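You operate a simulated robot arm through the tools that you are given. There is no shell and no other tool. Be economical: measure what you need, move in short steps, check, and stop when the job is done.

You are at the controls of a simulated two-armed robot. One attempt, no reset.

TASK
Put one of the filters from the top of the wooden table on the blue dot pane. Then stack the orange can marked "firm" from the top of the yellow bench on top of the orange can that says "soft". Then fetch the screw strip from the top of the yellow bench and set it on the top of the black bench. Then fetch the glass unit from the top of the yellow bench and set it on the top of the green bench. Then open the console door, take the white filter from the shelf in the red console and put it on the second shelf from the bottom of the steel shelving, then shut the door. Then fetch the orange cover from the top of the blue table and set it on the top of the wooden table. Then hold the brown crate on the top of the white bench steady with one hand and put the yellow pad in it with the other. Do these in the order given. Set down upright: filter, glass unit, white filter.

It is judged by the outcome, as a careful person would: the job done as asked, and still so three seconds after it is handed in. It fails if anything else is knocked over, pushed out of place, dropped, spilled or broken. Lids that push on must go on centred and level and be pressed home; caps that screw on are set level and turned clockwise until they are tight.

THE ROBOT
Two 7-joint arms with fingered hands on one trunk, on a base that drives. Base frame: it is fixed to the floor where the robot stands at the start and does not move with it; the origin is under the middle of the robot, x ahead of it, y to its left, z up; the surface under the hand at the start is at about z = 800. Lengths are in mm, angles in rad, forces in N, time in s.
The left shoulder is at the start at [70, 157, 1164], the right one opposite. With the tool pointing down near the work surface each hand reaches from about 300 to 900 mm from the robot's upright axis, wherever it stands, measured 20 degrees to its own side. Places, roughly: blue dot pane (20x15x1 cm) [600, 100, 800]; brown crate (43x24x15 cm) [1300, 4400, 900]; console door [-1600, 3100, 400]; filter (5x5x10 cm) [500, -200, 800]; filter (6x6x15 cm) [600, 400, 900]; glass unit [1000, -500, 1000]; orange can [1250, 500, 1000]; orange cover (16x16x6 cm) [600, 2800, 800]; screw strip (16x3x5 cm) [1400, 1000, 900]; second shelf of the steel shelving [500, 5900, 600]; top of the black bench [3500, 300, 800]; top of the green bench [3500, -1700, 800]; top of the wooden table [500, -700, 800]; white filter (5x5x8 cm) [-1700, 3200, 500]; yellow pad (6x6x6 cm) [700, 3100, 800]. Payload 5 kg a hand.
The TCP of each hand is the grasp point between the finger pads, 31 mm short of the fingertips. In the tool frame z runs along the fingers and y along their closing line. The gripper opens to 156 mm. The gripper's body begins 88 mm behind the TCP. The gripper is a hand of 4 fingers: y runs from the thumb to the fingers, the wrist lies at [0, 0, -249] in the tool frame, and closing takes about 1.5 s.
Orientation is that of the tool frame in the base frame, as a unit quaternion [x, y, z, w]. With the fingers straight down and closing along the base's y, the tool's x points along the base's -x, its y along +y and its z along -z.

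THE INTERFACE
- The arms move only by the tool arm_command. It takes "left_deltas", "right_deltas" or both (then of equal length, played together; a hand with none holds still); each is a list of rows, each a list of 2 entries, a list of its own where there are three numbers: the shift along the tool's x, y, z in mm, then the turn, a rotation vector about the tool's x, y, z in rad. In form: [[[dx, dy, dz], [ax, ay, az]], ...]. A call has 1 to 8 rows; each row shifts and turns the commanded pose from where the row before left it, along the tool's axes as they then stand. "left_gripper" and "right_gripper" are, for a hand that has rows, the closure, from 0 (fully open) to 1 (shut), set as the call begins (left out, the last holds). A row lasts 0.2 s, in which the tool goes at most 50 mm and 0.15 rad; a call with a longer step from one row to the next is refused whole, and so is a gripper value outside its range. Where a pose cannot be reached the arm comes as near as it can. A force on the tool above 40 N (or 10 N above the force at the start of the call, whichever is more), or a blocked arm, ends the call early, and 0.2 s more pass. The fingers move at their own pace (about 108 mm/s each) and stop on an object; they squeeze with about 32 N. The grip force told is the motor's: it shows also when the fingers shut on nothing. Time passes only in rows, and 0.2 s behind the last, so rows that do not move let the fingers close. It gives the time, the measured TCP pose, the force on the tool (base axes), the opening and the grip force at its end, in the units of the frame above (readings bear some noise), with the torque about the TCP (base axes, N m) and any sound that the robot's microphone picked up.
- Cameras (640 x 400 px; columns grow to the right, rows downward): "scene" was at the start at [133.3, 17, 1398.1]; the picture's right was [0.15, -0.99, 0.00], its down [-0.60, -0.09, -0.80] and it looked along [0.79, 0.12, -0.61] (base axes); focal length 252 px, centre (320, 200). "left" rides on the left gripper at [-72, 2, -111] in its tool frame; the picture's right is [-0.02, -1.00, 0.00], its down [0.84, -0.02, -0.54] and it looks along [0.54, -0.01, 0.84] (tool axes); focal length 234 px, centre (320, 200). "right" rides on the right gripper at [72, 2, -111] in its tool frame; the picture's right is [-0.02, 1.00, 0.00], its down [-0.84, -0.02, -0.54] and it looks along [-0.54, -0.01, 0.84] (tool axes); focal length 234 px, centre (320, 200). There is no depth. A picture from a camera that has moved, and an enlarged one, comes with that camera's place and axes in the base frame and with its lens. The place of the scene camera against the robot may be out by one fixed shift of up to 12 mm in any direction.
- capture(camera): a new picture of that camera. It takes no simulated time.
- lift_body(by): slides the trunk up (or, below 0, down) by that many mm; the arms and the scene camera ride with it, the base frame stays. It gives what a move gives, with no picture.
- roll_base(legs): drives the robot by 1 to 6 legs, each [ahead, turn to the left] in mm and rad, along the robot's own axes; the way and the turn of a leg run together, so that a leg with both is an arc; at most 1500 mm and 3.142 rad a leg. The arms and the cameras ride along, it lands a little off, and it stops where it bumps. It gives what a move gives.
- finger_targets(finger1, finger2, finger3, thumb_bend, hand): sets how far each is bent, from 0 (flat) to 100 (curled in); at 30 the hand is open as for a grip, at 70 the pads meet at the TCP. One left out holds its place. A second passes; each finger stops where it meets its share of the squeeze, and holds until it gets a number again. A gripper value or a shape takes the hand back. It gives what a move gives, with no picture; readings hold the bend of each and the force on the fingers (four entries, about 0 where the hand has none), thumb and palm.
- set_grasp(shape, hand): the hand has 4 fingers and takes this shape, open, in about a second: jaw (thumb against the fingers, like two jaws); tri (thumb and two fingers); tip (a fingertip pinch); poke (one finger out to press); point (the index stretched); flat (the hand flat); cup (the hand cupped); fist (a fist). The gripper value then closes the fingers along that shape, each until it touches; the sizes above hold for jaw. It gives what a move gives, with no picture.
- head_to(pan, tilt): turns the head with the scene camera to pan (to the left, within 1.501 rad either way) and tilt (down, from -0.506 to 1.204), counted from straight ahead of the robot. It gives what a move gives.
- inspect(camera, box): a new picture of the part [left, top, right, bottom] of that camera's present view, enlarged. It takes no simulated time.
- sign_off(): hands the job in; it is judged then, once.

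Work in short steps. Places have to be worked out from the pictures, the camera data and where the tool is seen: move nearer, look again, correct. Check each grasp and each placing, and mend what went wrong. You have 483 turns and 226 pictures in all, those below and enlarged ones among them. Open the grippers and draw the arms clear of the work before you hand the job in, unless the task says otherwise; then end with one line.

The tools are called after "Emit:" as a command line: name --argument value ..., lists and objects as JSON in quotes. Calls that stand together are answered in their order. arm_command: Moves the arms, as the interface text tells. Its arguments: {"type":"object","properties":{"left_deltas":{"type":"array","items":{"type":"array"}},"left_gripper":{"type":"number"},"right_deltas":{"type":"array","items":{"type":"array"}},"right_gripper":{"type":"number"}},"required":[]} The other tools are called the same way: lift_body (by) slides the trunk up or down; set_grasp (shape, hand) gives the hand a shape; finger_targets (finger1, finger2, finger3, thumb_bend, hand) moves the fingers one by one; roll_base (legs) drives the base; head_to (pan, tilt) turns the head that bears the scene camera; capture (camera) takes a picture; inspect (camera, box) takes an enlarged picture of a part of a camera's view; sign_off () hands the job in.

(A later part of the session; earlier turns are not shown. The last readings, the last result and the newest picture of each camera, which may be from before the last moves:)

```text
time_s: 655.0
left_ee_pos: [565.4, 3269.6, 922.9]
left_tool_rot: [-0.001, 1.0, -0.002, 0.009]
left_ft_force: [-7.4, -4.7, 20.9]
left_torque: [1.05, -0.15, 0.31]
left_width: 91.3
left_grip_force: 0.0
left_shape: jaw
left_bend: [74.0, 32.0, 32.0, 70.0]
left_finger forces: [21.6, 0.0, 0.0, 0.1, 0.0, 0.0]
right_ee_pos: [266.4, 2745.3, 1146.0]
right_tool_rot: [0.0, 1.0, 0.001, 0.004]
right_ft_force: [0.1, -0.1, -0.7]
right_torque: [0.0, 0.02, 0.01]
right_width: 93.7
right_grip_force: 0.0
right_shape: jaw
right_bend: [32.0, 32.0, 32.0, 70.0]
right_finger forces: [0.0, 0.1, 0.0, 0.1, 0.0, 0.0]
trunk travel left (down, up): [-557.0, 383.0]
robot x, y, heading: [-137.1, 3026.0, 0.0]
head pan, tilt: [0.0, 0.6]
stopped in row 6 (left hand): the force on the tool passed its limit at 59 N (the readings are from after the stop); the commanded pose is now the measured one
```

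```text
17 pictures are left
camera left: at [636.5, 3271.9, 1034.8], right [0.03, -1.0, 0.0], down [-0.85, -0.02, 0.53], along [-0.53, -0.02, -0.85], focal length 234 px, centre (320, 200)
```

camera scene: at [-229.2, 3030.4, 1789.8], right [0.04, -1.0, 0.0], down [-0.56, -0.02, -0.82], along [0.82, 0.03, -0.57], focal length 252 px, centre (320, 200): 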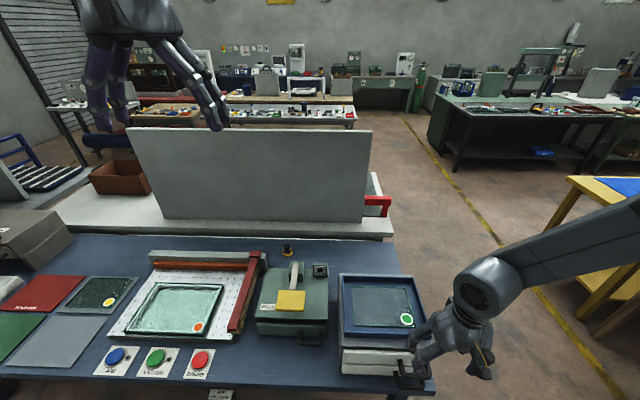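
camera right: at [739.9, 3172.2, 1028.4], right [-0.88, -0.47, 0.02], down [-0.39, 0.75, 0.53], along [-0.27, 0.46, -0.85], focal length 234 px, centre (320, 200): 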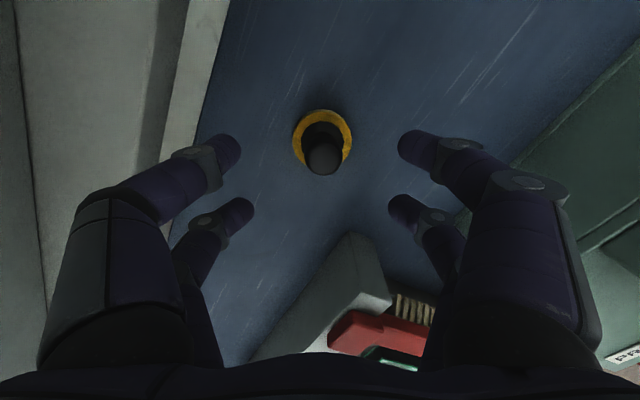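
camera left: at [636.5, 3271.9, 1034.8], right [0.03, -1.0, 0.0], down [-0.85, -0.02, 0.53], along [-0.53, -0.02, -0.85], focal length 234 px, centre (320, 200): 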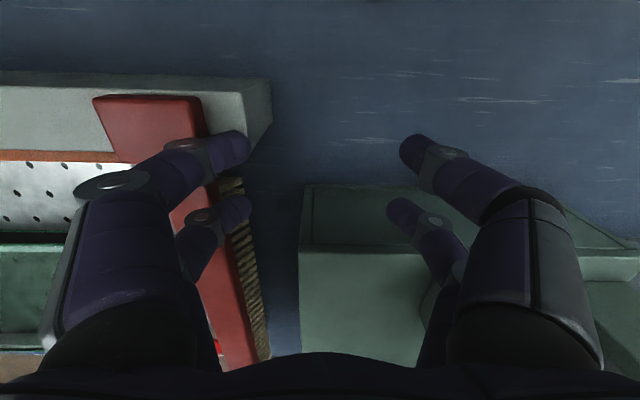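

A finger touched the cutter's rail because the arm hadn't reached far enough. I lift, and extend forward at a lower height where reach is better.

Emit:
arm_command --left_deltas '[[[0, 0, -25], [0, 0, 0]], [[0, 0, -25], [0, 0, 0]], [[-25, -10, 0], [0, 0, 0]], [[-25, -10, 0], [0, 0, 0]], [[-25, -10, 0], [0, 0, 0]], [[-25, -10, 0], [0, 0, 0]], [[0, 0, 0], [0, 0, 0]]]'

Emit:
capture --camera "left"

```text
time_s: 656.6
left_ee_pos: [605.7, 3256.0, 965.6]
left_tool_rot: [-0.002, 1.0, -0.003, 0.006]
left_ft_force: [0.8, -0.2, 0.0]
left_torque: [0.03, 0.01, 0.03]
left_width: 93.6
left_grip_force: 0.0
left_shape: jaw
left_bend: [32.0, 32.0, 32.0, 70.0]
left_finger forces: [0.0, 0.0, 0.0, 0.0, 0.0, 0.0]
left hand out of reach, approached as far as the arm can: row 4, 5, 6
right_ee_pos: [269.0, 2746.1, 1145.4]
right_tool_rot: [-0.001, 1.0, 0.0, 0.003]
right_ft_force: [-0.4, 0.4, -1.1]
right_torque: [0.02, 0.01, -0.02]
right_width: 93.6
right_grip_force: 0.1
right_shape: jaw
right_bend: [32.0, 32.0, 32.0, 70.0]
right_finger forces: [0.0, 0.0, 0.0, 0.1, 0.0, 0.1]
trunk travel left (down, up): [-557.0, 383.0]
robot x, y, heading: [-134.4, 3023.5, 0.005]
head pan, tilt: [0.0, 0.6]
```

```text
16 pictures are left
camera left: at [677.7, 3259.1, 1078.5], right [0.03, -1.0, 0.0], down [-0.85, -0.02, 0.53], along [-0.53, -0.02, -0.85], focal length 234 px, centre (320, 200)
```

left: 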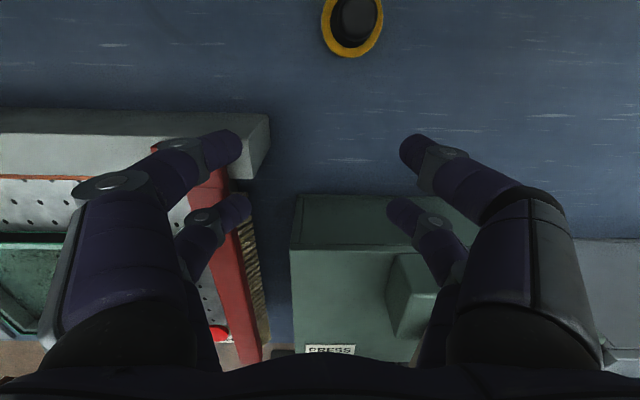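

The pad is at [699,3228]; I need ~58 mm more, so I nudge the base 60 mm closer.

Emit:
roll_base --legs '[[60, 0]]'

```text
time_s: 657.6
left_ee_pos: [663.8, 3255.6, 969.0]
left_tool_rot: [0.0, 1.0, -0.003, 0.008]
left_ft_force: [-0.3, 0.3, 1.1]
left_torque: [-0.01, 0.0, -0.01]
left_width: 93.6
left_grip_force: 0.1
left_shape: jaw
left_bend: [32.0, 32.0, 32.0, 70.0]
left_finger forces: [0.1, 0.1, 0.0, 0.1, 0.0, 0.0]
right_ee_pos: [323.9, 2745.7, 1145.4]
right_tool_rot: [0.0, 1.0, 0.0, 0.004]
right_ft_force: [-0.5, 0.2, 0.0]
right_torque: [0.03, -0.03, 0.0]
right_width: 93.6
right_grip_force: 0.0
right_shape: jaw
right_bend: [32.0, 32.0, 32.0, 70.0]
right_finger forces: [0.0, 0.0, 0.0, 0.0, 0.0, 0.1]
trunk travel left (down, up): [-557.0, 383.0]
robot x, y, heading: [-77.5, 3025.0, 0.002]
head pan, tilt: [0.0, 0.6]
```

I also cancel the earlier unreached command (60 mm) and shift to y≈3228, then look.

Emit:
arm_command --left_deltas '[[[30, -9, 5], [0, 0, 0]], [[28, -9, 5], [0, 0, 0]], [[0, 0, 10], [0, 0, 0]], [[0, 0, 0], [0, 0, 0]]]'

Emit:
capture --camera "left"

```text
time_s: 658.6
left_ee_pos: [606.9, 3239.0, 947.4]
left_tool_rot: [-0.001, 1.0, -0.002, 0.008]
left_ft_force: [-0.5, 0.2, -0.3]
left_torque: [-0.01, -0.01, -0.01]
left_width: 93.7
left_grip_force: 0.0
left_shape: jaw
left_bend: [32.0, 32.0, 32.0, 70.0]
left_finger forces: [0.1, 0.0, 0.0, 0.0, 0.0, 0.0]
right_ee_pos: [326.9, 2747.1, 1145.7]
right_tool_rot: [-0.001, 1.0, 0.001, 0.002]
right_ft_force: [-0.2, -0.3, -0.1]
right_torque: [-0.02, -0.04, 0.01]
right_width: 93.8
right_grip_force: 0.2
right_shape: jaw
right_bend: [32.0, 32.0, 32.0, 70.0]
right_finger forces: [0.0, 0.1, 0.0, 0.1, 0.0, 0.0]
trunk travel left (down, up): [-557.0, 383.0]
robot x, y, heading: [-78.1, 3025.4, 0.005]
head pan, tilt: [0.0, 0.6]
```

```text
15 pictures are left
camera left: at [678.2, 3240.8, 1059.4], right [0.03, -1.0, 0.01], down [-0.85, -0.02, 0.53], along [-0.53, -0.02, -0.85], focal length 234 px, centre (320, 200)
```

left: 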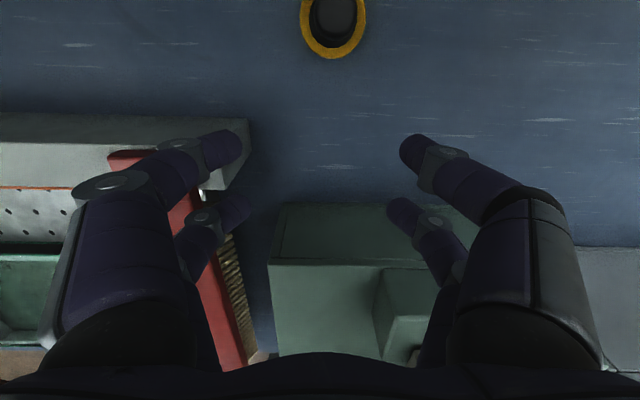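

I roll the base 30 mm closer and extend the arm the rest.

Emit:
roll_base --legs '[[35, 0]]'

Emit:
arm_command --left_deltas '[[[-12, -6, 8], [0, 0, 0]], [[-12, -6, 8], [0, 0, 0]], [[0, 0, 10], [0, 0, 0]], [[0, 0, 0], [0, 0, 0]]]'

Emit:
capture --camera "left"

```text
time_s: 659.5
left_ee_pos: [640.9, 3238.8, 947.6]
left_tool_rot: [-0.001, 1.0, -0.002, 0.008]
left_ft_force: [-0.4, 0.6, -0.7]
left_torque: [0.02, -0.01, 0.0]
left_width: 93.6
left_grip_force: 0.2
left_shape: jaw
left_bend: [32.0, 32.0, 32.0, 70.0]
left_finger forces: [0.1, 0.0, 0.1, 0.0, 0.0, 0.1]
right_ee_pos: [360.6, 2746.8, 1146.5]
right_tool_rot: [-0.001, 1.0, 0.0, 0.004]
right_ft_force: [-0.4, 0.6, -0.4]
right_torque: [-0.02, -0.03, 0.0]
right_width: 93.6
right_grip_force: 0.0
right_shape: jaw
right_bend: [32.0, 32.0, 32.0, 70.0]
right_finger forces: [0.1, 0.0, 0.0, 0.1, 0.1, 0.0]
trunk travel left (down, up): [-557.0, 383.0]
robot x, y, heading: [-43.4, 3029.5, 0.001]
head pan, tilt: [0.0, 0.6]
```

```text
time_s: 660.5
left_ee_pos: [666.8, 3226.8, 921.5]
left_tool_rot: [0.001, 1.0, -0.003, 0.007]
left_ft_force: [0.2, 0.2, 0.3]
left_torque: [-0.02, -0.02, -0.01]
left_width: 93.4
left_grip_force: 0.1
left_shape: jaw
left_bend: [32.0, 32.0, 32.0, 70.0]
left_finger forces: [0.0, 0.1, 0.0, 0.0, 0.0, 0.0]
right_ee_pos: [362.3, 2745.9, 1144.6]
right_tool_rot: [-0.002, 1.0, 0.0, 0.002]
right_ft_force: [0.6, 0.4, 0.9]
right_torque: [0.0, -0.07, 0.0]
right_width: 93.7
right_grip_force: 0.1
right_shape: jaw
right_bend: [32.0, 32.0, 32.0, 70.0]
right_finger forces: [0.1, 0.0, 0.1, 0.0, 0.1, 0.0]
trunk travel left (down, up): [-557.0, 383.0]
robot x, y, heading: [-41.5, 3027.2, 0.004]
head pan, tilt: [0.0, 0.6]
```

```text
14 pictures are left
camera left: at [738.2, 3229.2, 1033.8], right [0.02, -1.0, 0.01], down [-0.85, -0.02, 0.53], along [-0.53, -0.02, -0.85], focal length 234 px, centre (320, 200)
```

left: 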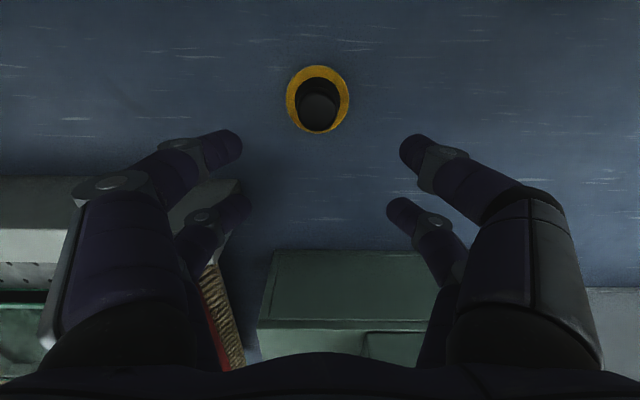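

The pad is centred and 37 mm ahead of the TCP, right for the thumb pair. I descend to z≈858 and close.

Emit:
arm_command --left_deltas '[[[0, 1, 25], [0, 0, 0]], [[0, 0, 25], [0, 0, 0]], [[0, 0, 13], [0, 0, 0]], [[0, 0, 0], [0, 0, 0]]]'

Emit:
arm_command --left_deltas '[[[0, 0, 0], [0, 0, 0]], [[0, 0, 0], [0, 0, 0]], [[0, 0, 0], [0, 0, 0]], [[0, 0, 0], [0, 0, 0]], [[0, 0, 0], [0, 0, 0]], [[0, 0, 0], [0, 0, 0]], [[0, 0, 0], [0, 0, 0]]]' --left_gripper 1.0

```text
time_s: 661.5
left_ee_pos: [658.0, 3233.1, 862.4]
left_tool_rot: [0.001, 1.0, -0.003, 0.009]
left_ft_force: [-0.2, 0.6, 0.6]
left_torque: [0.01, -0.01, 0.02]
left_width: 93.6
left_grip_force: 0.0
left_shape: jaw
left_bend: [32.0, 32.0, 32.0, 70.0]
left_finger forces: [0.1, 0.0, 0.0, 0.0, 0.0, 0.0]
left hand out of reach, approached as far as the arm can: row 2, 3
right_ee_pos: [363.3, 2746.5, 1145.2]
right_tool_rot: [0.0, 1.0, 0.0, 0.002]
right_ft_force: [-0.3, -1.1, 0.7]
right_torque: [-0.02, -0.01, 0.01]
right_width: 93.6
right_grip_force: 0.0
right_shape: jaw
right_bend: [32.0, 32.0, 32.0, 70.0]
right_finger forces: [0.1, 0.0, 0.1, 0.1, 0.0, 0.0]
trunk travel left (down, up): [-557.0, 383.0]
robot x, y, heading: [-46.7, 3025.4, 0.009]
head pan, tilt: [0.0, 0.6]
```

```text
time_s: 663.0
left_ee_pos: [657.0, 3233.0, 861.8]
left_tool_rot: [0.0, 1.0, -0.004, 0.009]
left_ft_force: [0.2, -0.3, -0.1]
left_torque: [0.03, -0.01, -0.02]
left_width: 0.0
left_grip_force: 31.9
left_shape: jaw
left_bend: [70.0, 70.0, 70.0, 70.0]
left_finger forces: [0.0, 0.0, 0.0, 0.1, 0.0, 0.0]
right_ee_pos: [363.0, 2745.6, 1145.8]
right_tool_rot: [0.0, 1.0, 0.001, 0.003]
right_ft_force: [-0.5, -0.3, -0.7]
right_torque: [-0.02, -0.01, -0.01]
right_width: 93.5
right_grip_force: 0.0
right_shape: jaw
right_bend: [32.0, 32.0, 32.0, 70.0]
right_finger forces: [0.0, 0.1, 0.0, 0.1, 0.0, 0.0]
trunk travel left (down, up): [-557.0, 383.0]
robot x, y, heading: [-42.0, 3027.7, 0.0]
head pan, tilt: [0.0, 0.6]
```

The hand drifted 10 mm short and closed before the knob. I open, roll 14 mm forward, centre and close again.

Emit:
arm_command --left_deltas '[[[0, 0, 0], [0, 0, 0]], [[0, 0, 0], [0, 0, 0]], [[0, 0, 0], [0, 0, 0]], [[0, -5, -1], [0, 0, 0]]]' --left_gripper 0.4

Emit:
roll_base --legs '[[16, 0]]'

Emit:
capture --camera "left"

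```text
time_s: 664.0
left_ee_pos: [655.9, 3229.3, 864.0]
left_tool_rot: [-0.001, 1.0, -0.003, 0.008]
left_ft_force: [0.0, 0.0, -0.9]
left_torque: [0.01, 0.0, -0.01]
left_width: 93.2
left_grip_force: 0.1
left_shape: jaw
left_bend: [32.0, 32.0, 32.0, 70.0]
left_finger forces: [0.0, 0.0, 0.0, 0.0, 0.0, 0.0]
right_ee_pos: [362.4, 2747.2, 1145.9]
right_tool_rot: [-0.001, 1.0, 0.0, 0.003]
right_ft_force: [-0.8, -0.4, -0.1]
right_torque: [0.01, -0.01, 0.0]
right_width: 93.7
right_grip_force: 0.1
right_shape: jaw
right_bend: [32.0, 32.0, 32.0, 70.0]
right_finger forces: [0.1, 0.0, 0.0, 0.0, 0.0, 0.0]
trunk travel left (down, up): [-557.0, 383.0]
robot x, y, heading: [-44.5, 3027.8, 0.0]
head pan, tilt: [0.0, 0.6]
```

```text
time_s: 664.8
left_ee_pos: [669.5, 3229.2, 865.9]
left_tool_rot: [0.0, 1.0, -0.003, 0.01]
left_ft_force: [0.8, 0.5, -0.4]
left_torque: [0.01, 0.01, 0.0]
left_width: 93.0
left_grip_force: 0.1
left_shape: jaw
left_bend: [32.0, 32.0, 32.0, 70.0]
left_finger forces: [0.0, 0.0, 0.1, 0.1, 0.1, 0.1]
right_ee_pos: [376.5, 2746.5, 1147.1]
right_tool_rot: [0.0, 1.0, 0.0, 0.003]
right_ft_force: [-1.4, -0.6, -0.3]
right_torque: [0.03, -0.02, 0.02]
right_width: 93.7
right_grip_force: 0.0
right_shape: jaw
right_bend: [32.0, 32.0, 32.0, 70.0]
right_finger forces: [0.0, 0.1, 0.0, 0.0, 0.1, 0.0]
trunk travel left (down, up): [-557.0, 383.0]
robot x, y, heading: [-26.9, 3027.4, 0.004]
head pan, tilt: [0.0, 0.6]
```

```text
13 pictures are left
camera left: at [740.5, 3231.8, 977.7], right [0.02, -1.0, 0.01], down [-0.85, -0.02, 0.53], along [-0.53, -0.02, -0.85], focal length 234 px, centre (320, 200)
```

left: 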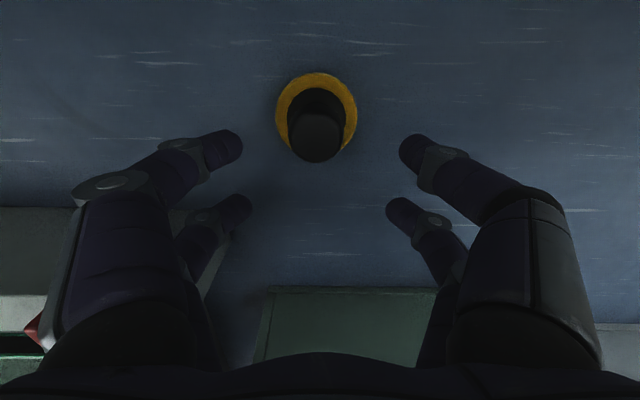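

Nearly aligned (knob ~6 mm farther). I add 8 mm of base travel, lower 6 mm, and close.

Emit:
roll_base --legs '[[8, 0]]'

Emit:
arm_command --left_deltas '[[[0, 2, 6], [0, 0, 0]], [[0, 0, 0], [0, 0, 0]]]'

Emit:
arm_command --left_deltas '[[[0, 0, 0], [0, 0, 0]], [[0, 0, 0], [0, 0, 0]], [[0, 0, 0], [0, 0, 0]], [[0, 0, 0], [0, 0, 0]], [[0, 0, 0], [0, 0, 0]], [[0, 0, 0], [0, 0, 0]], [[0, 0, 0], [0, 0, 0]]]' --left_gripper 1.0

```text
time_s: 665.6
left_ee_pos: [679.3, 3229.5, 864.6]
left_tool_rot: [0.0, 1.0, -0.003, 0.009]
left_ft_force: [-0.1, -0.3, -1.0]
left_torque: [-0.03, 0.02, 0.0]
left_width: 93.0
left_grip_force: 0.1
left_shape: jaw
left_bend: [32.0, 32.0, 32.0, 70.0]
left_finger forces: [0.0, 0.0, 0.0, 0.0, 0.0, 0.0]
right_ee_pos: [385.8, 2746.8, 1146.0]
right_tool_rot: [0.0, 1.0, 0.0, 0.003]
right_ft_force: [0.5, 0.0, -0.5]
right_torque: [-0.01, -0.03, 0.02]
right_width: 93.6
right_grip_force: 0.2
right_shape: jaw
right_bend: [32.0, 32.0, 32.0, 70.0]
right_finger forces: [0.0, 0.0, 0.1, 0.0, 0.0, 0.1]
trunk travel left (down, up): [-557.0, 383.0]
robot x, y, heading: [-19.9, 3030.2, 0.001]
head pan, tilt: [0.0, 0.6]
```

```text
time_s: 666.2
left_ee_pos: [678.7, 3232.6, 858.0]
left_tool_rot: [-0.001, 1.0, -0.004, 0.009]
left_ft_force: [-0.6, -0.1, 0.6]
left_torque: [0.03, -0.02, 0.03]
left_width: 93.2
left_grip_force: 0.0
left_shape: jaw
left_bend: [32.0, 32.0, 32.0, 70.0]
left_finger forces: [0.0, 0.1, 0.1, 0.0, 0.0, 0.0]
right_ee_pos: [387.3, 2746.9, 1145.2]
right_tool_rot: [-0.001, 1.0, 0.0, 0.002]
right_ft_force: [0.8, 0.0, -0.5]
right_torque: [0.02, 0.02, -0.02]
right_width: 93.6
right_grip_force: 0.1
right_shape: jaw
right_bend: [32.0, 32.0, 32.0, 70.0]
right_finger forces: [0.1, 0.1, 0.1, 0.0, 0.0, 0.0]
trunk travel left (down, up): [-557.0, 383.0]
robot x, y, heading: [-18.7, 3029.1, 0.005]
head pan, tilt: [0.0, 0.6]
```

```text
time_s: 667.8
left_ee_pos: [679.6, 3231.3, 858.6]
left_tool_rot: [0.0, 1.0, -0.004, 0.009]
left_ft_force: [0.5, 0.3, 0.6]
left_torque: [0.0, -0.01, -0.03]
left_width: 9.5
left_grip_force: 32.0
left_shape: jaw
left_bend: [73.0, 70.0, 70.0, 70.0]
left_finger forces: [28.0, 0.0, 0.1, 0.0, 26.8, 0.0]
right_ee_pos: [387.1, 2748.0, 1145.0]
right_tool_rot: [0.0, 1.0, 0.0, 0.002]
right_ft_force: [0.4, 0.0, -0.7]
right_torque: [0.01, 0.01, 0.02]
right_width: 93.6
right_grip_force: 0.1
right_shape: jaw
right_bend: [32.0, 32.0, 32.0, 70.0]
right_finger forces: [0.0, 0.0, 0.0, 0.0, 0.0, 0.0]
trunk travel left (down, up): [-557.0, 383.0]
robot x, y, heading: [-22.7, 3030.1, 0.005]
head pan, tilt: [0.0, 0.6]
```

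The pad is pinched firmly (f1+thumb ≈28 N). I lift with the trunk, back off, and draw the hand in.

Emit:
lift_body --by 300

Emit:
roll_base --legs '[[-340, 0]]'

Emit:
arm_command --left_deltas '[[[30, 0, 0], [0, 0, 0]], [[35, 0, 0], [0, 0, 0]], [[35, 0, 0], [0, 0, 0]], [[35, 0, 0], [0, 0, 0]], [[35, 0, 0], [0, 0, 0]], [[0, 0, 0], [0, 0, 0]]]'

Emit:
capture --camera "left"

```text
time_s: 670.8
left_ee_pos: [679.7, 3231.4, 1157.8]
left_tool_rot: [0.0, 1.0, -0.003, 0.008]
left_ft_force: [-0.6, 0.0, -1.5]
left_torque: [0.01, 0.03, 0.0]
left_width: 9.6
left_grip_force: 32.2
left_shape: jaw
left_bend: [73.0, 70.0, 70.0, 70.0]
left_finger forces: [27.9, 0.1, 0.1, 0.1, 26.9, 0.1]
right_ee_pos: [386.0, 2746.8, 1445.3]
right_tool_rot: [0.0, 1.0, 0.0, 0.003]
right_ft_force: [0.4, -0.1, 0.0]
right_torque: [0.0, 0.02, -0.01]
right_width: 93.4
right_grip_force: 0.1
right_shape: jaw
right_bend: [32.0, 32.0, 32.0, 70.0]
right_finger forces: [0.0, 0.1, 0.0, 0.1, 0.0, 0.1]
trunk travel left (down, up): [-857.0, 83.0]
robot x, y, heading: [-19.9, 3026.4, 0.002]
head pan, tilt: [0.0, 0.6]
```

```text
time_s: 672.9
left_ee_pos: [350.1, 3234.3, 1157.1]
left_tool_rot: [-0.005, 1.0, -0.003, 0.008]
left_ft_force: [-0.1, -0.2, -0.1]
left_torque: [-0.01, 0.07, -0.02]
left_width: 9.7
left_grip_force: 32.2
left_shape: jaw
left_bend: [73.0, 70.0, 70.0, 70.0]
left_finger forces: [28.1, 0.1, 0.1, 0.1, 26.9, 0.0]
right_ee_pos: [61.1, 2747.3, 1444.8]
right_tool_rot: [-0.004, 1.0, 0.0, 0.002]
right_ft_force: [0.4, -0.5, 0.3]
right_torque: [0.01, 0.05, -0.04]
right_width: 93.4
right_grip_force: 0.0
right_shape: jaw
right_bend: [32.0, 32.0, 32.0, 70.0]
right_finger forces: [0.0, 0.1, 0.0, 0.0, 0.1, 0.0]
trunk travel left (down, up): [-857.0, 83.0]
robot x, y, heading: [-346.6, 3024.5, 0.005]
head pan, tilt: [0.0, 0.6]
```

```text
time_s: 674.3
left_ee_pos: [177.5, 3233.7, 1155.0]
left_tool_rot: [-0.003, 1.0, -0.003, 0.008]
left_ft_force: [-0.9, -0.4, -1.1]
left_torque: [-0.01, 0.03, 0.0]
left_width: 9.6
left_grip_force: 32.0
left_shape: jaw
left_bend: [73.0, 70.0, 70.0, 70.0]
left_finger forces: [28.1, 0.0, 0.0, 0.0, 26.8, 0.0]
right_ee_pos: [59.3, 2747.6, 1444.9]
right_tool_rot: [-0.004, 1.0, 0.0, 0.003]
right_ft_force: [-0.1, 0.3, -0.8]
right_torque: [0.0, 0.0, 0.01]
right_width: 93.4
right_grip_force: 0.1
right_shape: jaw
right_bend: [32.0, 32.0, 32.0, 70.0]
right_finger forces: [0.1, 0.0, 0.1, 0.1, 0.0, 0.0]
trunk travel left (down, up): [-857.0, 83.0]
robot x, y, heading: [-351.7, 3024.5, 0.008]
head pan, tilt: [0.0, 0.6]
```

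```text
12 pictures are left
camera left: at [248.7, 3236.3, 1266.9], right [0.03, -1.0, 0.01], down [-0.85, -0.02, 0.53], along [-0.53, -0.02, -0.85], focal length 234 px, centre (320, 200)
```

left: 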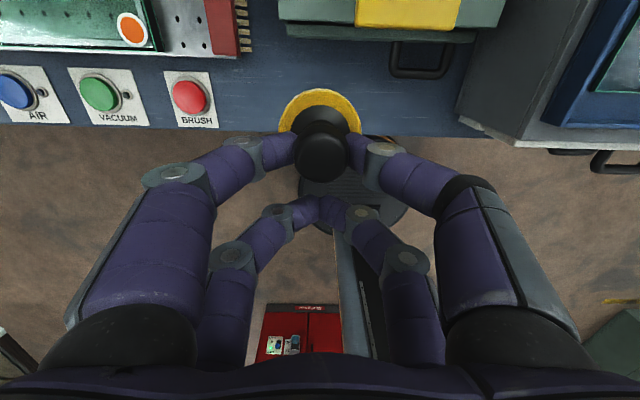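

The pad is held well. I drive the long way round to the white bench's east aisle.

Emit:
roll_base --legs '[[0, -1.579], [1000, 0], [0, 1.571], [1200, 0], [1100, 0], [0, 1.571]]'

Emit:
roll_base --legs '[[1200, 0], [1100, 0]]'

Emit:
head_to --pan 0.9 --tilt 0.6

Emit:
capture --camera "scene"

```text
time_s: 701.9
left_ee_pos: [1756.2, 2648.4, 1155.6]
left_tool_rot: [0.732, -0.681, -0.003, -0.009]
left_ft_force: [0.1, -0.5, -0.6]
left_torque: [-0.05, 0.0, -0.02]
left_width: 9.2
left_grip_force: 32.5
left_shape: jaw
left_bend: [73.0, 70.0, 70.0, 70.0]
left_finger forces: [26.9, 0.0, 0.1, 0.0, 26.1, 0.0]
right_ee_pos: [2249.2, 2561.7, 1445.9]
right_tool_rot: [0.733, -0.68, -0.002, -0.002]
right_ft_force: [0.0, 0.5, 0.0]
right_torque: [0.0, 0.03, 0.01]
right_width: 93.5
right_grip_force: 0.0
right_shape: jaw
right_bend: [32.0, 32.0, 32.0, 70.0]
right_finger forces: [0.0, 0.0, 0.1, 0.0, 0.1, 0.1]
trunk travel left (down, up): [-857.0, 83.0]
robot x, y, heading: [2000.3, 2133.8, 1.649]
head pan, tilt: [0.0, 0.6]
```

```text
time_s: 713.1
left_ee_pos: [1570.3, 4921.8, 1157.2]
left_tool_rot: [0.734, -0.679, -0.004, -0.009]
left_ft_force: [0.1, -0.4, -0.4]
left_torque: [-0.02, 0.01, 0.0]
left_width: 9.3
left_grip_force: 31.7
left_shape: jaw
left_bend: [73.0, 70.0, 70.0, 70.0]
left_finger forces: [26.8, 0.0, 0.0, 0.1, 26.1, 0.0]
right_ee_pos: [2063.5, 4837.0, 1444.9]
right_tool_rot: [0.734, -0.679, -0.001, -0.002]
right_ft_force: [0.1, 0.0, 0.0]
right_torque: [0.05, -0.01, 0.01]
right_width: 93.5
right_grip_force: 0.0
right_shape: jaw
right_bend: [32.0, 32.0, 32.0, 70.0]
right_finger forces: [0.1, 0.0, 0.0, 0.0, 0.0, 0.0]
trunk travel left (down, up): [-857.0, 83.0]
robot x, y, heading: [1816.8, 4410.8, 1.655]
head pan, tilt: [0.0, 0.6]
```

```text
time_s: 714.3
left_ee_pos: [1569.7, 4922.6, 1156.3]
left_tool_rot: [0.734, -0.679, -0.004, -0.009]
left_ft_force: [-0.8, -0.8, -0.8]
left_torque: [-0.05, 0.02, 0.02]
left_width: 9.4
left_grip_force: 32.2
left_shape: jaw
left_bend: [73.0, 70.0, 70.0, 70.0]
left_finger forces: [26.8, 0.0, 0.1, 0.1, 26.1, 0.1]
right_ee_pos: [2064.1, 4836.8, 1444.9]
right_tool_rot: [0.734, -0.679, -0.002, -0.001]
right_ft_force: [0.1, 0.9, -0.2]
right_torque: [-0.01, -0.02, 0.02]
right_width: 93.6
right_grip_force: 0.1
right_shape: jaw
right_bend: [32.0, 32.0, 32.0, 70.0]
right_finger forces: [0.0, 0.0, 0.0, 0.0, 0.0, 0.0]
trunk travel left (down, up): [-857.0, 83.0]
robot x, y, heading: [1816.1, 4411.7, 1.647]
head pan, tilt: [0.901, 0.6]
```

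```text
11 pictures are left
camera scene: at [1735.2, 4513.0, 1709.8], right [0.56, 0.83, 0.0], down [0.47, -0.31, -0.83], along [-0.69, 0.46, -0.56], focal length 252 px, centre (320, 200)
```

scene: 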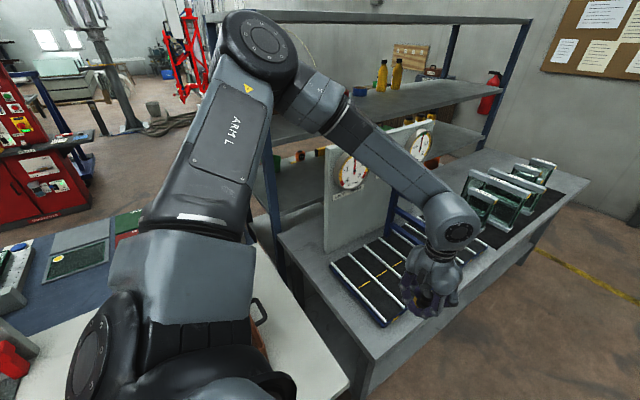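

I turn left to face the white bench; the left hand sweeps high over it.

Emit:
roll_base --legs '[[0, 1.49]]'

Emit:
head_to --pan 0.0 --tilt 0.85

Emit:
capture --camera "scene"

```text
time_s: 718.4
left_ee_pos: [1285.1, 4207.9, 1154.9]
left_tool_rot: [1.0, -0.002, -0.009, -0.003]
left_ft_force: [1.1, 0.4, 0.1]
left_torque: [-0.01, -0.04, 0.0]
left_width: 9.2
left_grip_force: 31.9
left_shape: jaw
left_bend: [73.0, 70.0, 70.0, 70.0]
left_finger forces: [25.4, 0.1, 0.1, 0.0, 26.1, 0.1]
right_ee_pos: [1410.6, 4693.2, 1445.5]
right_tool_rot: [1.0, -0.002, -0.002, -0.001]
right_ft_force: [-2.0, 0.4, 0.6]
right_torque: [0.01, 0.0, 0.01]
right_width: 93.3
right_grip_force: 0.0
right_shape: jaw
right_bend: [32.0, 32.0, 32.0, 70.0]
right_finger forces: [0.0, 0.0, 0.1, 0.0, 0.1, 0.1]
trunk travel left (down, up): [-857.0, 83.0]
robot x, y, heading: [1816.6, 4408.7, 3.14]
head pan, tilt: [0.901, 0.6]
```

```text
time_s: 719.5
left_ee_pos: [1285.1, 4208.5, 1156.6]
left_tool_rot: [1.0, -0.003, -0.008, -0.004]
left_ft_force: [0.1, 0.2, -0.6]
left_torque: [0.02, -0.05, -0.02]
left_width: 9.1
left_grip_force: 31.6
left_shape: jaw
left_bend: [73.0, 70.0, 70.0, 70.0]
left_finger forces: [25.4, 0.0, 0.1, 0.0, 25.9, 0.0]
right_ee_pos: [1409.8, 4694.2, 1444.6]
right_tool_rot: [1.0, -0.002, -0.002, -0.001]
right_ft_force: [-0.4, 0.0, -1.4]
right_torque: [-0.02, 0.0, 0.0]
right_width: 93.5
right_grip_force: 0.1
right_shape: jaw
right_bend: [32.0, 32.0, 32.0, 70.0]
right_finger forces: [0.0, 0.0, 0.1, 0.0, 0.0, 0.0]
trunk travel left (down, up): [-857.0, 83.0]
robot x, y, heading: [1817.0, 4409.7, 3.134]
head pan, tilt: [0.0, 0.85]
```

```text
10 pictures are left
camera scene: at [1684.1, 4414.5, 1688.9], right [0.0, 1.0, 0.0], down [0.75, 0.0, -0.66], along [-0.66, 0.0, -0.75], focal length 252 px, centre (320, 200)
```

scene: 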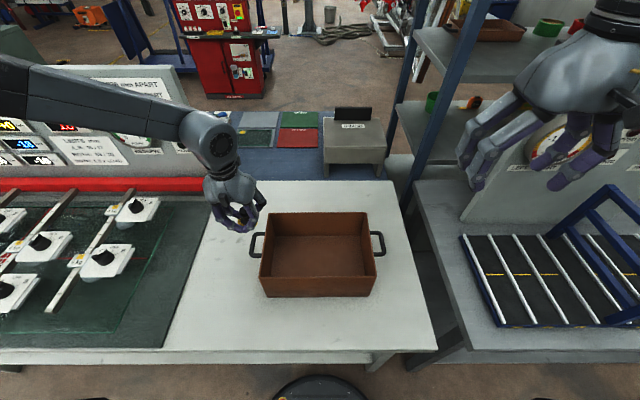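

A clear view: crate rim spans x≈1142–1378, y≈4250–4570, top z≈1005, with end handles. I bring the right hand above the right end wall, beside its handle.

Emit:
arm_command --right_deltas '[[[-10, 15, 42], [0, 0, 0]], [[-10, 15, 42], [0, 0, 0]], [[-10, 15, 42], [0, 0, 0]], [[-10, 16, 42], [0, 0, 0]], [[-10, 16, 42], [0, 0, 0]], [[-10, 16, 42], [0, 0, 0]], [[-11, 16, 42], [0, 0, 0]], [[-11, 16, 42], [0, 0, 0]]]'

Emit:
capture --camera "right"

```text
time_s: 721.4
left_ee_pos: [1282.3, 4208.4, 1153.9]
left_tool_rot: [1.0, -0.003, -0.008, -0.003]
left_ft_force: [0.0, 0.0, -1.1]
left_torque: [0.01, -0.02, -0.03]
left_width: 9.4
left_grip_force: 32.1
left_shape: jaw
left_bend: [73.0, 70.0, 70.0, 70.0]
left_finger forces: [25.4, 0.1, 0.0, 0.1, 26.0, 0.0]
right_ee_pos: [1322.9, 4568.9, 1106.2]
right_tool_rot: [1.0, -0.003, -0.001, 0.002]
right_ft_force: [0.5, 0.3, 1.0]
right_torque: [0.02, -0.03, -0.03]
right_width: 93.4
right_grip_force: 0.0
right_shape: jaw
right_bend: [32.0, 32.0, 32.0, 70.0]
right_finger forces: [0.1, 0.1, 0.0, 0.1, 0.0, 0.0]
trunk travel left (down, up): [-857.0, 83.0]
robot x, y, heading: [1817.9, 4410.9, 3.139]
head pan, tilt: [0.0, 0.85]
```

```text
9 pictures are left
camera right: at [1395.9, 4567.7, 1218.0], right [-0.03, -1.0, 0.0], down [-0.84, 0.02, 0.55], along [-0.55, 0.01, -0.84], focal length 234 px, centre (320, 200)
```

right: 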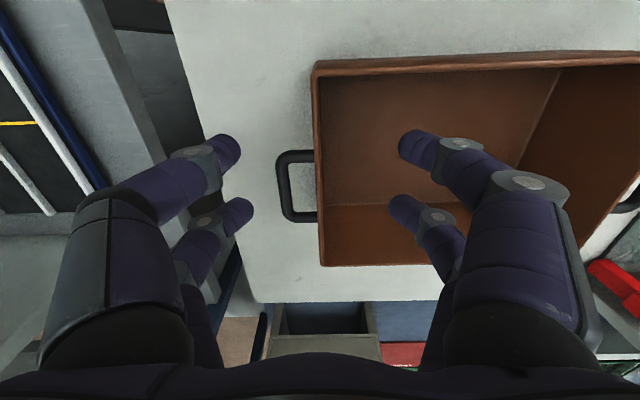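

The wall is between the fingers and the handle is clear. I lower the right hand to straddle the wall and grip it.

Emit:
arm_command --right_deltas '[[[10, -2, 30], [0, 0, 0]], [[0, 0, 35], [0, 0, 0]], [[0, 0, 30], [0, 0, 0]], [[0, 0, 22], [0, 0, 0]], [[0, 0, 0], [0, 0, 0]]]'

Emit:
arm_command --right_deltas '[[[0, 0, 0], [0, 0, 0]], [[0, 0, 0], [0, 0, 0]], [[0, 0, 0], [0, 0, 0]], [[0, 0, 0], [0, 0, 0]], [[0, 0, 0], [0, 0, 0]], [[0, 0, 0], [0, 0, 0]]]' --right_gripper 1.0

Emit:
capture --camera "scene"

```text
time_s: 722.5
left_ee_pos: [1284.6, 4208.3, 1155.5]
left_tool_rot: [1.0, -0.003, -0.009, -0.003]
left_ft_force: [0.0, -0.2, -1.1]
left_torque: [-0.02, -0.03, -0.01]
left_width: 9.2
left_grip_force: 31.9
left_shape: jaw
left_bend: [73.0, 70.0, 70.0, 70.0]
left_finger forces: [25.4, 0.1, 0.0, 0.0, 26.0, 0.0]
right_ee_pos: [1336.7, 4574.0, 996.1]
right_tool_rot: [1.0, -0.003, -0.003, 0.001]
right_ft_force: [0.1, -0.6, -1.0]
right_torque: [0.0, 0.01, 0.0]
right_width: 93.4
right_grip_force: 0.1
right_shape: jaw
right_bend: [32.0, 32.0, 32.0, 70.0]
right_finger forces: [0.1, 0.1, 0.0, 0.0, 0.1, 0.1]
right hand out of reach, approached as far as the arm can: row 4
trunk travel left (down, up): [-857.0, 83.0]
robot x, y, heading: [1817.3, 4408.0, 3.14]
head pan, tilt: [0.0, 0.85]
```

```text
time_s: 724.0
left_ee_pos: [1285.0, 4208.1, 1154.7]
left_tool_rot: [1.0, -0.003, -0.009, -0.004]
left_ft_force: [0.0, 0.2, -0.7]
left_torque: [0.0, -0.02, 0.01]
left_width: 9.2
left_grip_force: 31.9
left_shape: jaw
left_bend: [73.0, 70.0, 70.0, 70.0]
left_finger forces: [25.4, 0.0, 0.0, 0.1, 26.0, 0.1]
right_ee_pos: [1337.2, 4573.9, 995.6]
right_tool_rot: [1.0, -0.002, -0.002, 0.0]
right_ft_force: [0.4, -1.5, -0.9]
right_torque: [-0.03, -0.09, 0.27]
right_width: 2.4
right_grip_force: 32.3
right_shape: jaw
right_bend: [70.0, 70.0, 77.0, 70.0]
right_finger forces: [27.9, 27.7, 18.8, 0.0, 37.5, 0.0]
trunk travel left (down, up): [-857.0, 83.0]
robot x, y, heading: [1814.6, 4409.5, 3.14]
head pan, tilt: [0.0, 0.85]
```

```text
8 pictures are left
camera scene: at [1683.8, 4414.1, 1688.9], right [0.0, 1.0, 0.0], down [0.75, 0.0, -0.66], along [-0.66, 0.0, -0.75], focal length 252 px, centre (320, 200)
```

scene: 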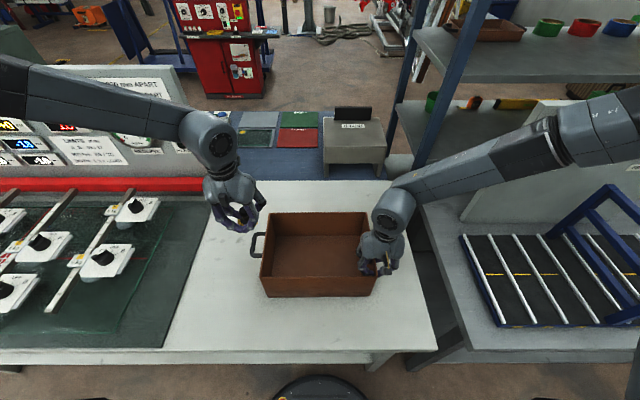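

The crate wall is gripped with all fingers. Now the left hand carries the pad over the crate and down.

Emit:
arm_command --left_deltas '[[[3.5, -43, 0], [0, 0, 0]], [[3.5, -43, 0], [0, 0, 0]], [[3.5, -43, 0], [0, 0, 0]], [[3.5, -43, 0], [0, 0, 0]], [[0, 0, 40], [0, 0, 0]], [[0, 0, 45], [0, 0, 0]], [[0, 0, 0], [0, 0, 0]]]'

Emit:
capture --camera "scene"

```text
time_s: 725.5
left_ee_pos: [1313.1, 4340.2, 1096.2]
left_tool_rot: [1.0, -0.003, -0.009, -0.004]
left_ft_force: [0.3, -0.4, -0.6]
left_torque: [-0.02, -0.01, 0.02]
left_width: 9.1
left_grip_force: 31.6
left_shape: jaw
left_bend: [73.0, 70.0, 70.0, 70.0]
left_finger forces: [25.3, 0.0, 0.1, 0.0, 26.1, 0.0]
left hand out of reach, approached as far as the arm can: row 4, 5, 6
right_ee_pos: [1336.5, 4574.0, 996.2]
right_tool_rot: [1.0, -0.002, -0.002, 0.001]
right_ft_force: [0.7, -1.1, 0.3]
right_torque: [-0.07, 0.02, 0.09]
right_width: 2.4
right_grip_force: 31.9
right_shape: jaw
right_bend: [70.0, 70.0, 77.0, 70.0]
right_finger forces: [28.9, 28.0, 22.5, 0.0, 36.8, 0.1]
trunk travel left (down, up): [-857.0, 83.0]
robot x, y, heading: [1818.8, 4405.3, 3.139]
head pan, tilt: [0.0, 0.85]
```

```text
7 pictures are left
camera scene: at [1683.7, 4415.6, 1688.9], right [0.0, 1.0, 0.0], down [0.75, 0.0, -0.66], along [-0.66, 0.0, -0.75], focal length 252 px, centre (320, 200)
```

scene: 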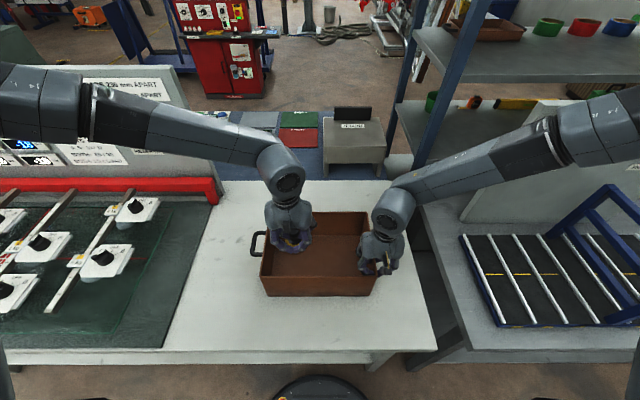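

The reach is limited but the pad is already over the crate's interior (y≈4340). I descend from here.

Emit:
arm_command --left_deltas '[[[0, 15, 30], [0, 0, 0]], [[0, 15, 30], [0, 0, 0]], [[0, 0, 30], [0, 0, 0]], [[0, 0, 25], [0, 0, 0]], [[0, 0, 0], [0, 0, 0]]]'

```text
time_s: 726.8
left_ee_pos: [1328.6, 4276.2, 1018.2]
left_tool_rot: [1.0, -0.003, -0.011, -0.004]
left_ft_force: [-1.1, 3.9, 10.2]
left_torque: [-0.32, 0.24, -0.14]
left_width: 9.1
left_grip_force: 32.1
left_shape: jaw
left_bend: [73.0, 70.0, 70.0, 70.0]
left_finger forces: [40.6, 0.0, 0.0, 0.0, 30.5, 0.0]
left hand out of reach, approached as far as the arm can: row 1, 2, 3, 4
right_ee_pos: [1336.8, 4572.9, 996.4]
right_tool_rot: [1.0, -0.002, -0.004, 0.001]
right_ft_force: [0.3, -3.3, 0.3]
right_torque: [-0.05, 0.0, 0.14]
right_width: 2.2
right_grip_force: 31.8
right_shape: jaw
right_bend: [70.0, 70.0, 77.0, 70.0]
right_finger forces: [29.6, 28.3, 22.5, 0.0, 36.5, 0.0]
trunk travel left (down, up): [-857.0, 83.0]
robot x, y, heading: [1815.1, 4409.1, 3.138]
head pan, tilt: [0.0, 0.85]
```

The pad drifted onto the left rim because the trunk is too high for this reach. I lift it off, release and raise the right hand, then lower the trunk and redo this.

Emit:
arm_command --left_deltas '[[[0, -5, -40], [0, 0, 0]], [[-3, -10, -42], [0, 0, 0]], [[-3, -12, -42], [0, 0, 0]], [[-3, -12, -42], [0, 0, 0]], [[-3, -12, -42], [0, 0, 0]], [[-3, -12, -42], [0, 0, 0]]]' --right_deltas '[[[0, 0, 0], [0, 0, 0]], [[0, 0, 0], [0, 0, 0]], [[0, 0, 0], [0, 0, 0]], [[0, 0, 0], [0, 0, 0]], [[0, 0, 0], [0, 0, 0]], [[0, 0, 0], [0, 0, 0]]]' --right_gripper 0.4

Emit:
arm_command --right_deltas '[[[0, 0, -40], [0, 0, 0]], [[0, 0, -45], [0, 0, 0]], [[0, 0, -45], [0, 0, 0]], [[0, 0, -45], [0, 0, 0]], [[0, 0, -45], [0, 0, 0]], [[0, 0, -45], [0, 0, 0]]]'

```text
time_s: 728.1
left_ee_pos: [1318.3, 4335.6, 1268.4]
left_tool_rot: [1.0, -0.003, -0.009, -0.003]
left_ft_force: [-0.4, 0.6, -0.2]
left_torque: [-0.01, 0.01, 0.03]
left_width: 9.3
left_grip_force: 31.8
left_shape: jaw
left_bend: [73.0, 70.0, 70.0, 70.0]
left_finger forces: [27.0, 0.0, 0.0, 0.1, 27.5, 0.0]
right_ee_pos: [1338.2, 4574.4, 996.2]
right_tool_rot: [1.0, -0.002, -0.004, 0.001]
right_ft_force: [0.3, 0.2, 1.2]
right_torque: [-0.06, 0.0, 0.01]
right_width: 93.4
right_grip_force: 0.1
right_shape: jaw
right_bend: [32.0, 32.0, 32.0, 70.0]
right_finger forces: [0.1, 0.0, 0.0, 0.0, 0.0, 0.0]
trunk travel left (down, up): [-857.0, 83.0]
robot x, y, heading: [1815.3, 4412.0, 3.139]
head pan, tilt: [0.0, 0.85]
```

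```text
time_s: 729.5
left_ee_pos: [1319.4, 4334.2, 1269.4]
left_tool_rot: [1.0, -0.002, -0.009, -0.004]
left_ft_force: [-0.3, 0.9, -0.9]
left_torque: [-0.01, -0.01, 0.0]
left_width: 9.5
left_grip_force: 32.5
left_shape: jaw
left_bend: [73.0, 70.0, 70.0, 70.0]
left_finger forces: [27.1, 0.0, 0.0, 0.1, 27.6, 0.0]
right_ee_pos: [1341.7, 4570.8, 1260.7]
right_tool_rot: [1.0, -0.002, -0.003, 0.0]
right_ft_force: [0.4, 0.5, -0.5]
right_torque: [-0.02, -0.01, 0.01]
right_width: 93.2
right_grip_force: 0.0
right_shape: jaw
right_bend: [32.0, 32.0, 32.0, 70.0]
right_finger forces: [0.0, 0.0, 0.0, 0.0, 0.0, 0.0]
trunk travel left (down, up): [-857.0, 83.0]
robot x, y, heading: [1813.4, 4412.4, 3.144]
head pan, tilt: [0.0, 0.85]
```

Clear. I lower the trunk by 190 mm (both stay above the rim).

Emit:
lift_body --by -190

Emit:
arm_command --right_deltas '[[[-4, 0, 25], [0, 0, 0]], [[0, 0, 25], [0, 0, 0]], [[0, 0, 25], [0, 0, 0]], [[0, 0, 5], [0, 0, 0]], [[0, 0, 0], [0, 0, 0]]]'

Emit:
arm_command --right_deltas '[[[0, 0, 0], [0, 0, 0]], [[0, 0, 0], [0, 0, 0]], [[0, 0, 0], [0, 0, 0]], [[0, 0, 0], [0, 0, 0]], [[0, 0, 0], [0, 0, 0]], [[0, 0, 0], [0, 0, 0]]]' --right_gripper 1.0

Emit:
arm_command --left_deltas '[[[-10, -15, 0], [0, 0, 0]], [[-10, -15, 0], [0, 0, 0]], [[0, 0, 20], [0, 0, 0]], [[0, 0, 0], [0, 0, 0]]]'

```text
time_s: 731.6
left_ee_pos: [1318.4, 4335.3, 1079.1]
left_tool_rot: [1.0, -0.003, -0.009, -0.003]
left_ft_force: [0.5, -1.0, -1.1]
left_torque: [-0.01, -0.03, -0.01]
left_width: 9.2
left_grip_force: 32.1
left_shape: jaw
left_bend: [73.0, 70.0, 70.0, 70.0]
left_finger forces: [27.0, 0.0, 0.0, 0.1, 27.4, 0.0]
right_ee_pos: [1339.2, 4570.4, 1070.3]
right_tool_rot: [1.0, -0.002, -0.003, 0.0]
right_ft_force: [-0.6, 0.3, 0.1]
right_torque: [0.01, -0.01, -0.02]
right_width: 93.1
right_grip_force: 0.1
right_shape: jaw
right_bend: [32.0, 32.0, 32.0, 70.0]
right_finger forces: [0.1, 0.1, 0.1, 0.0, 0.0, 0.1]
trunk travel left (down, up): [-667.0, 273.0]
robot x, y, heading: [1812.2, 4410.5, 3.138]
head pan, tilt: [0.0, 0.85]
```

```text
time_s: 732.8
left_ee_pos: [1317.2, 4335.4, 1078.7]
left_tool_rot: [1.0, -0.002, -0.009, -0.003]
left_ft_force: [-0.4, -0.1, -0.5]
left_torque: [-0.01, 0.02, -0.04]
left_width: 9.0
left_grip_force: 32.1
left_shape: jaw
left_bend: [73.0, 70.0, 70.0, 70.0]
left_finger forces: [26.9, 0.0, 0.1, 0.0, 27.4, 0.0]
right_ee_pos: [1335.3, 4570.9, 990.7]
right_tool_rot: [1.0, -0.002, -0.003, 0.0]
right_ft_force: [0.5, 0.0, -1.0]
right_torque: [0.03, -0.01, -0.04]
right_width: 93.2
right_grip_force: 0.0
right_shape: jaw
right_bend: [32.0, 32.0, 32.0, 70.0]
right_finger forces: [0.0, 0.1, 0.1, 0.0, 0.0, 0.0]
trunk travel left (down, up): [-667.0, 273.0]
robot x, y, heading: [1817.1, 4411.5, 3.139]
head pan, tilt: [0.0, 0.85]
```

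```text
time_s: 734.2
left_ee_pos: [1317.2, 4335.7, 1078.3]
left_tool_rot: [1.0, -0.002, -0.009, -0.003]
left_ft_force: [0.5, -0.2, -0.2]
left_torque: [-0.03, 0.0, 0.01]
left_width: 9.2
left_grip_force: 32.3
left_shape: jaw
left_bend: [73.0, 70.0, 70.0, 70.0]
left_finger forces: [27.1, 0.0, 0.0, 0.0, 27.5, 0.0]
right_ee_pos: [1335.4, 4572.3, 990.5]
right_tool_rot: [1.0, -0.002, -0.003, 0.0]
right_ft_force: [-0.5, -0.8, -0.3]
right_torque: [-0.06, 0.0, 0.14]
right_width: 6.3
right_grip_force: 32.1
right_shape: jaw
right_bend: [70.0, 70.0, 76.0, 70.0]
right_finger forces: [27.3, 28.0, 22.7, 0.0, 34.3, 0.0]
trunk travel left (down, up): [-667.0, 273.0]
robot x, y, heading: [1815.8, 4410.7, 3.136]
head pan, tilt: [0.0, 0.85]
```

```text
time_s: 735.2
left_ee_pos: [1297.1, 4364.9, 1058.8]
left_tool_rot: [1.0, -0.003, -0.009, -0.003]
left_ft_force: [-0.1, 0.8, -1.0]
left_torque: [-0.03, -0.02, -0.02]
left_width: 9.5
left_grip_force: 31.9
left_shape: jaw
left_bend: [73.0, 70.0, 70.0, 70.0]
left_finger forces: [26.8, 0.0, 0.1, 0.0, 27.2, 0.0]
right_ee_pos: [1335.7, 4572.1, 990.7]
right_tool_rot: [1.0, -0.002, -0.003, 0.0]
right_ft_force: [0.4, -0.5, 0.5]
right_torque: [-0.04, 0.01, 0.15]
right_width: 6.1
right_grip_force: 31.7
right_shape: jaw
right_bend: [70.0, 70.0, 76.0, 70.0]
right_finger forces: [27.7, 28.0, 23.4, 0.0, 34.7, 0.0]
trunk travel left (down, up): [-667.0, 273.0]
robot x, y, heading: [1813.4, 4409.1, 3.136]
head pan, tilt: [0.0, 0.85]
```

The crate is gripped again and the left hand is well inside, at [1297,4365]. I lower the pad toward the crate floor.

Emit:
arm_command --left_deltas '[[[0, 0, 35], [0, 0, 0]], [[0, 0, 35], [0, 0, 0]], [[0, 0, 30], [0, 0, 0]], [[0, 0, 20], [0, 0, 0]], [[0, 0, 6], [0, 0, 0]], [[0, 0, 5], [0, 0, 0]], [[0, 0, 0], [0, 0, 0]]]'

Emit:
inspect --camera "scene" --box '[230, 110, 420, 250]'

```text
time_s: 736.8
left_ee_pos: [1301.9, 4352.2, 935.6]
left_tool_rot: [1.0, -0.002, -0.01, -0.004]
left_ft_force: [0.5, -0.4, -1.1]
left_torque: [0.01, -0.01, 0.0]
left_width: 9.5
left_grip_force: 32.1
left_shape: jaw
left_bend: [73.0, 70.0, 70.0, 70.0]
left_finger forces: [26.5, 0.1, 0.0, 0.1, 26.9, 0.0]
left hand out of reach, approached as far as the arm can: row 4, 5
right_ee_pos: [1334.5, 4571.2, 989.9]
right_tool_rot: [1.0, -0.001, -0.002, 0.0]
right_ft_force: [0.8, 0.3, -0.2]
right_torque: [-0.06, -0.01, 0.1]
right_width: 6.3
right_grip_force: 31.9
right_shape: jaw
right_bend: [70.0, 70.0, 76.0, 70.0]
right_finger forces: [27.6, 27.7, 24.1, 0.0, 34.8, 0.0]
trunk travel left (down, up): [-667.0, 273.0]
robot x, y, heading: [1813.7, 4413.3, 3.136]
head pan, tilt: [0.0, 0.85]
```

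```text
2.86 times, centred on (325, 180) of scene
camera zoom: at [1683.9, 4414.7, 1498.9], right [0.0, 1.0, 0.0], down [0.75, 0.0, -0.66], along [-0.66, 0.0, -0.75], focal length 720 px, centre (306, 257)
```

zoom: 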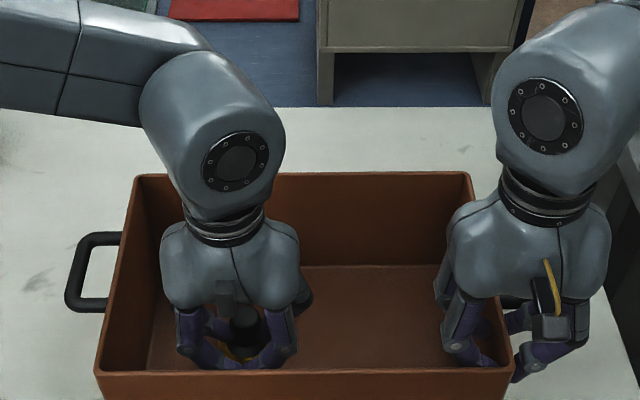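

The pad is inside the crate. I creep down to the floor.

Emit:
arm_command --left_deltas '[[[0, 0, 4], [0, 0, 0]], [[0, 0, 4], [0, 0, 0]], [[0, 0, 4], [0, 0, 0]], [[0, 0, 3], [0, 0, 0]], [[0, 0, 0], [0, 0, 0]]]'

```text
time_s: 738.0
left_ee_pos: [1303.3, 4346.0, 924.5]
left_tool_rot: [1.0, -0.003, -0.009, -0.004]
left_ft_force: [0.2, 0.1, -0.2]
left_torque: [0.03, -0.01, 0.0]
left_width: 9.4
left_grip_force: 32.2
left_shape: jaw
left_bend: [73.0, 70.0, 70.0, 70.0]
left_finger forces: [26.5, 0.1, 0.1, 0.1, 27.0, 0.0]
left hand out of reach, approached as far as the arm can: row 1, 3
right_ee_pos: [1334.7, 4572.2, 989.7]
right_tool_rot: [1.0, -0.001, -0.002, 0.0]
right_ft_force: [-0.1, 0.2, -0.1]
right_torque: [-0.01, 0.05, 0.11]
right_width: 6.3
right_grip_force: 31.7
right_shape: jaw
right_bend: [70.0, 70.0, 76.0, 70.0]
right_finger forces: [27.6, 27.8, 24.2, 0.1, 34.8, 0.0]
trunk travel left (down, up): [-667.0, 273.0]
robot x, y, heading: [1816.1, 4409.9, 3.139]
head pan, tilt: [0.0, 0.85]
```

Emit:
arm_command --left_deltas '[[[0, 0, 4], [0, 0, 0]], [[0, 0, 3], [0, 0, 0]], [[0, 0, 3], [0, 0, 0]], [[0, 0, 3], [0, 0, 0]], [[0, 0, 0], [0, 0, 0]]]'

```text
time_s: 739.2
left_ee_pos: [1305.1, 4341.2, 914.2]
left_tool_rot: [1.0, -0.003, -0.011, -0.005]
left_ft_force: [0.4, -0.7, 4.8]
left_torque: [0.09, 0.12, 0.03]
left_width: 9.3
left_grip_force: 31.5
left_shape: jaw
left_bend: [73.0, 70.0, 70.0, 71.0]
left_finger forces: [28.1, 0.0, 0.1, 0.1, 27.8, 0.0]
left hand out of reach, approached as far as the arm can: row 1, 3
right_ee_pos: [1334.8, 4572.1, 989.0]
right_tool_rot: [1.0, -0.002, -0.002, -0.001]
right_ft_force: [-0.2, 0.5, -0.2]
right_torque: [-0.06, 0.07, 0.11]
right_width: 6.2
right_grip_force: 32.3
right_shape: jaw
right_bend: [70.0, 70.0, 76.0, 70.0]
right_finger forces: [27.6, 27.7, 23.9, 0.0, 34.6, 0.0]
trunk travel left (down, up): [-667.0, 273.0]
robot x, y, heading: [1816.1, 4411.7, 3.14]
head pan, tilt: [0.0, 0.85]
```

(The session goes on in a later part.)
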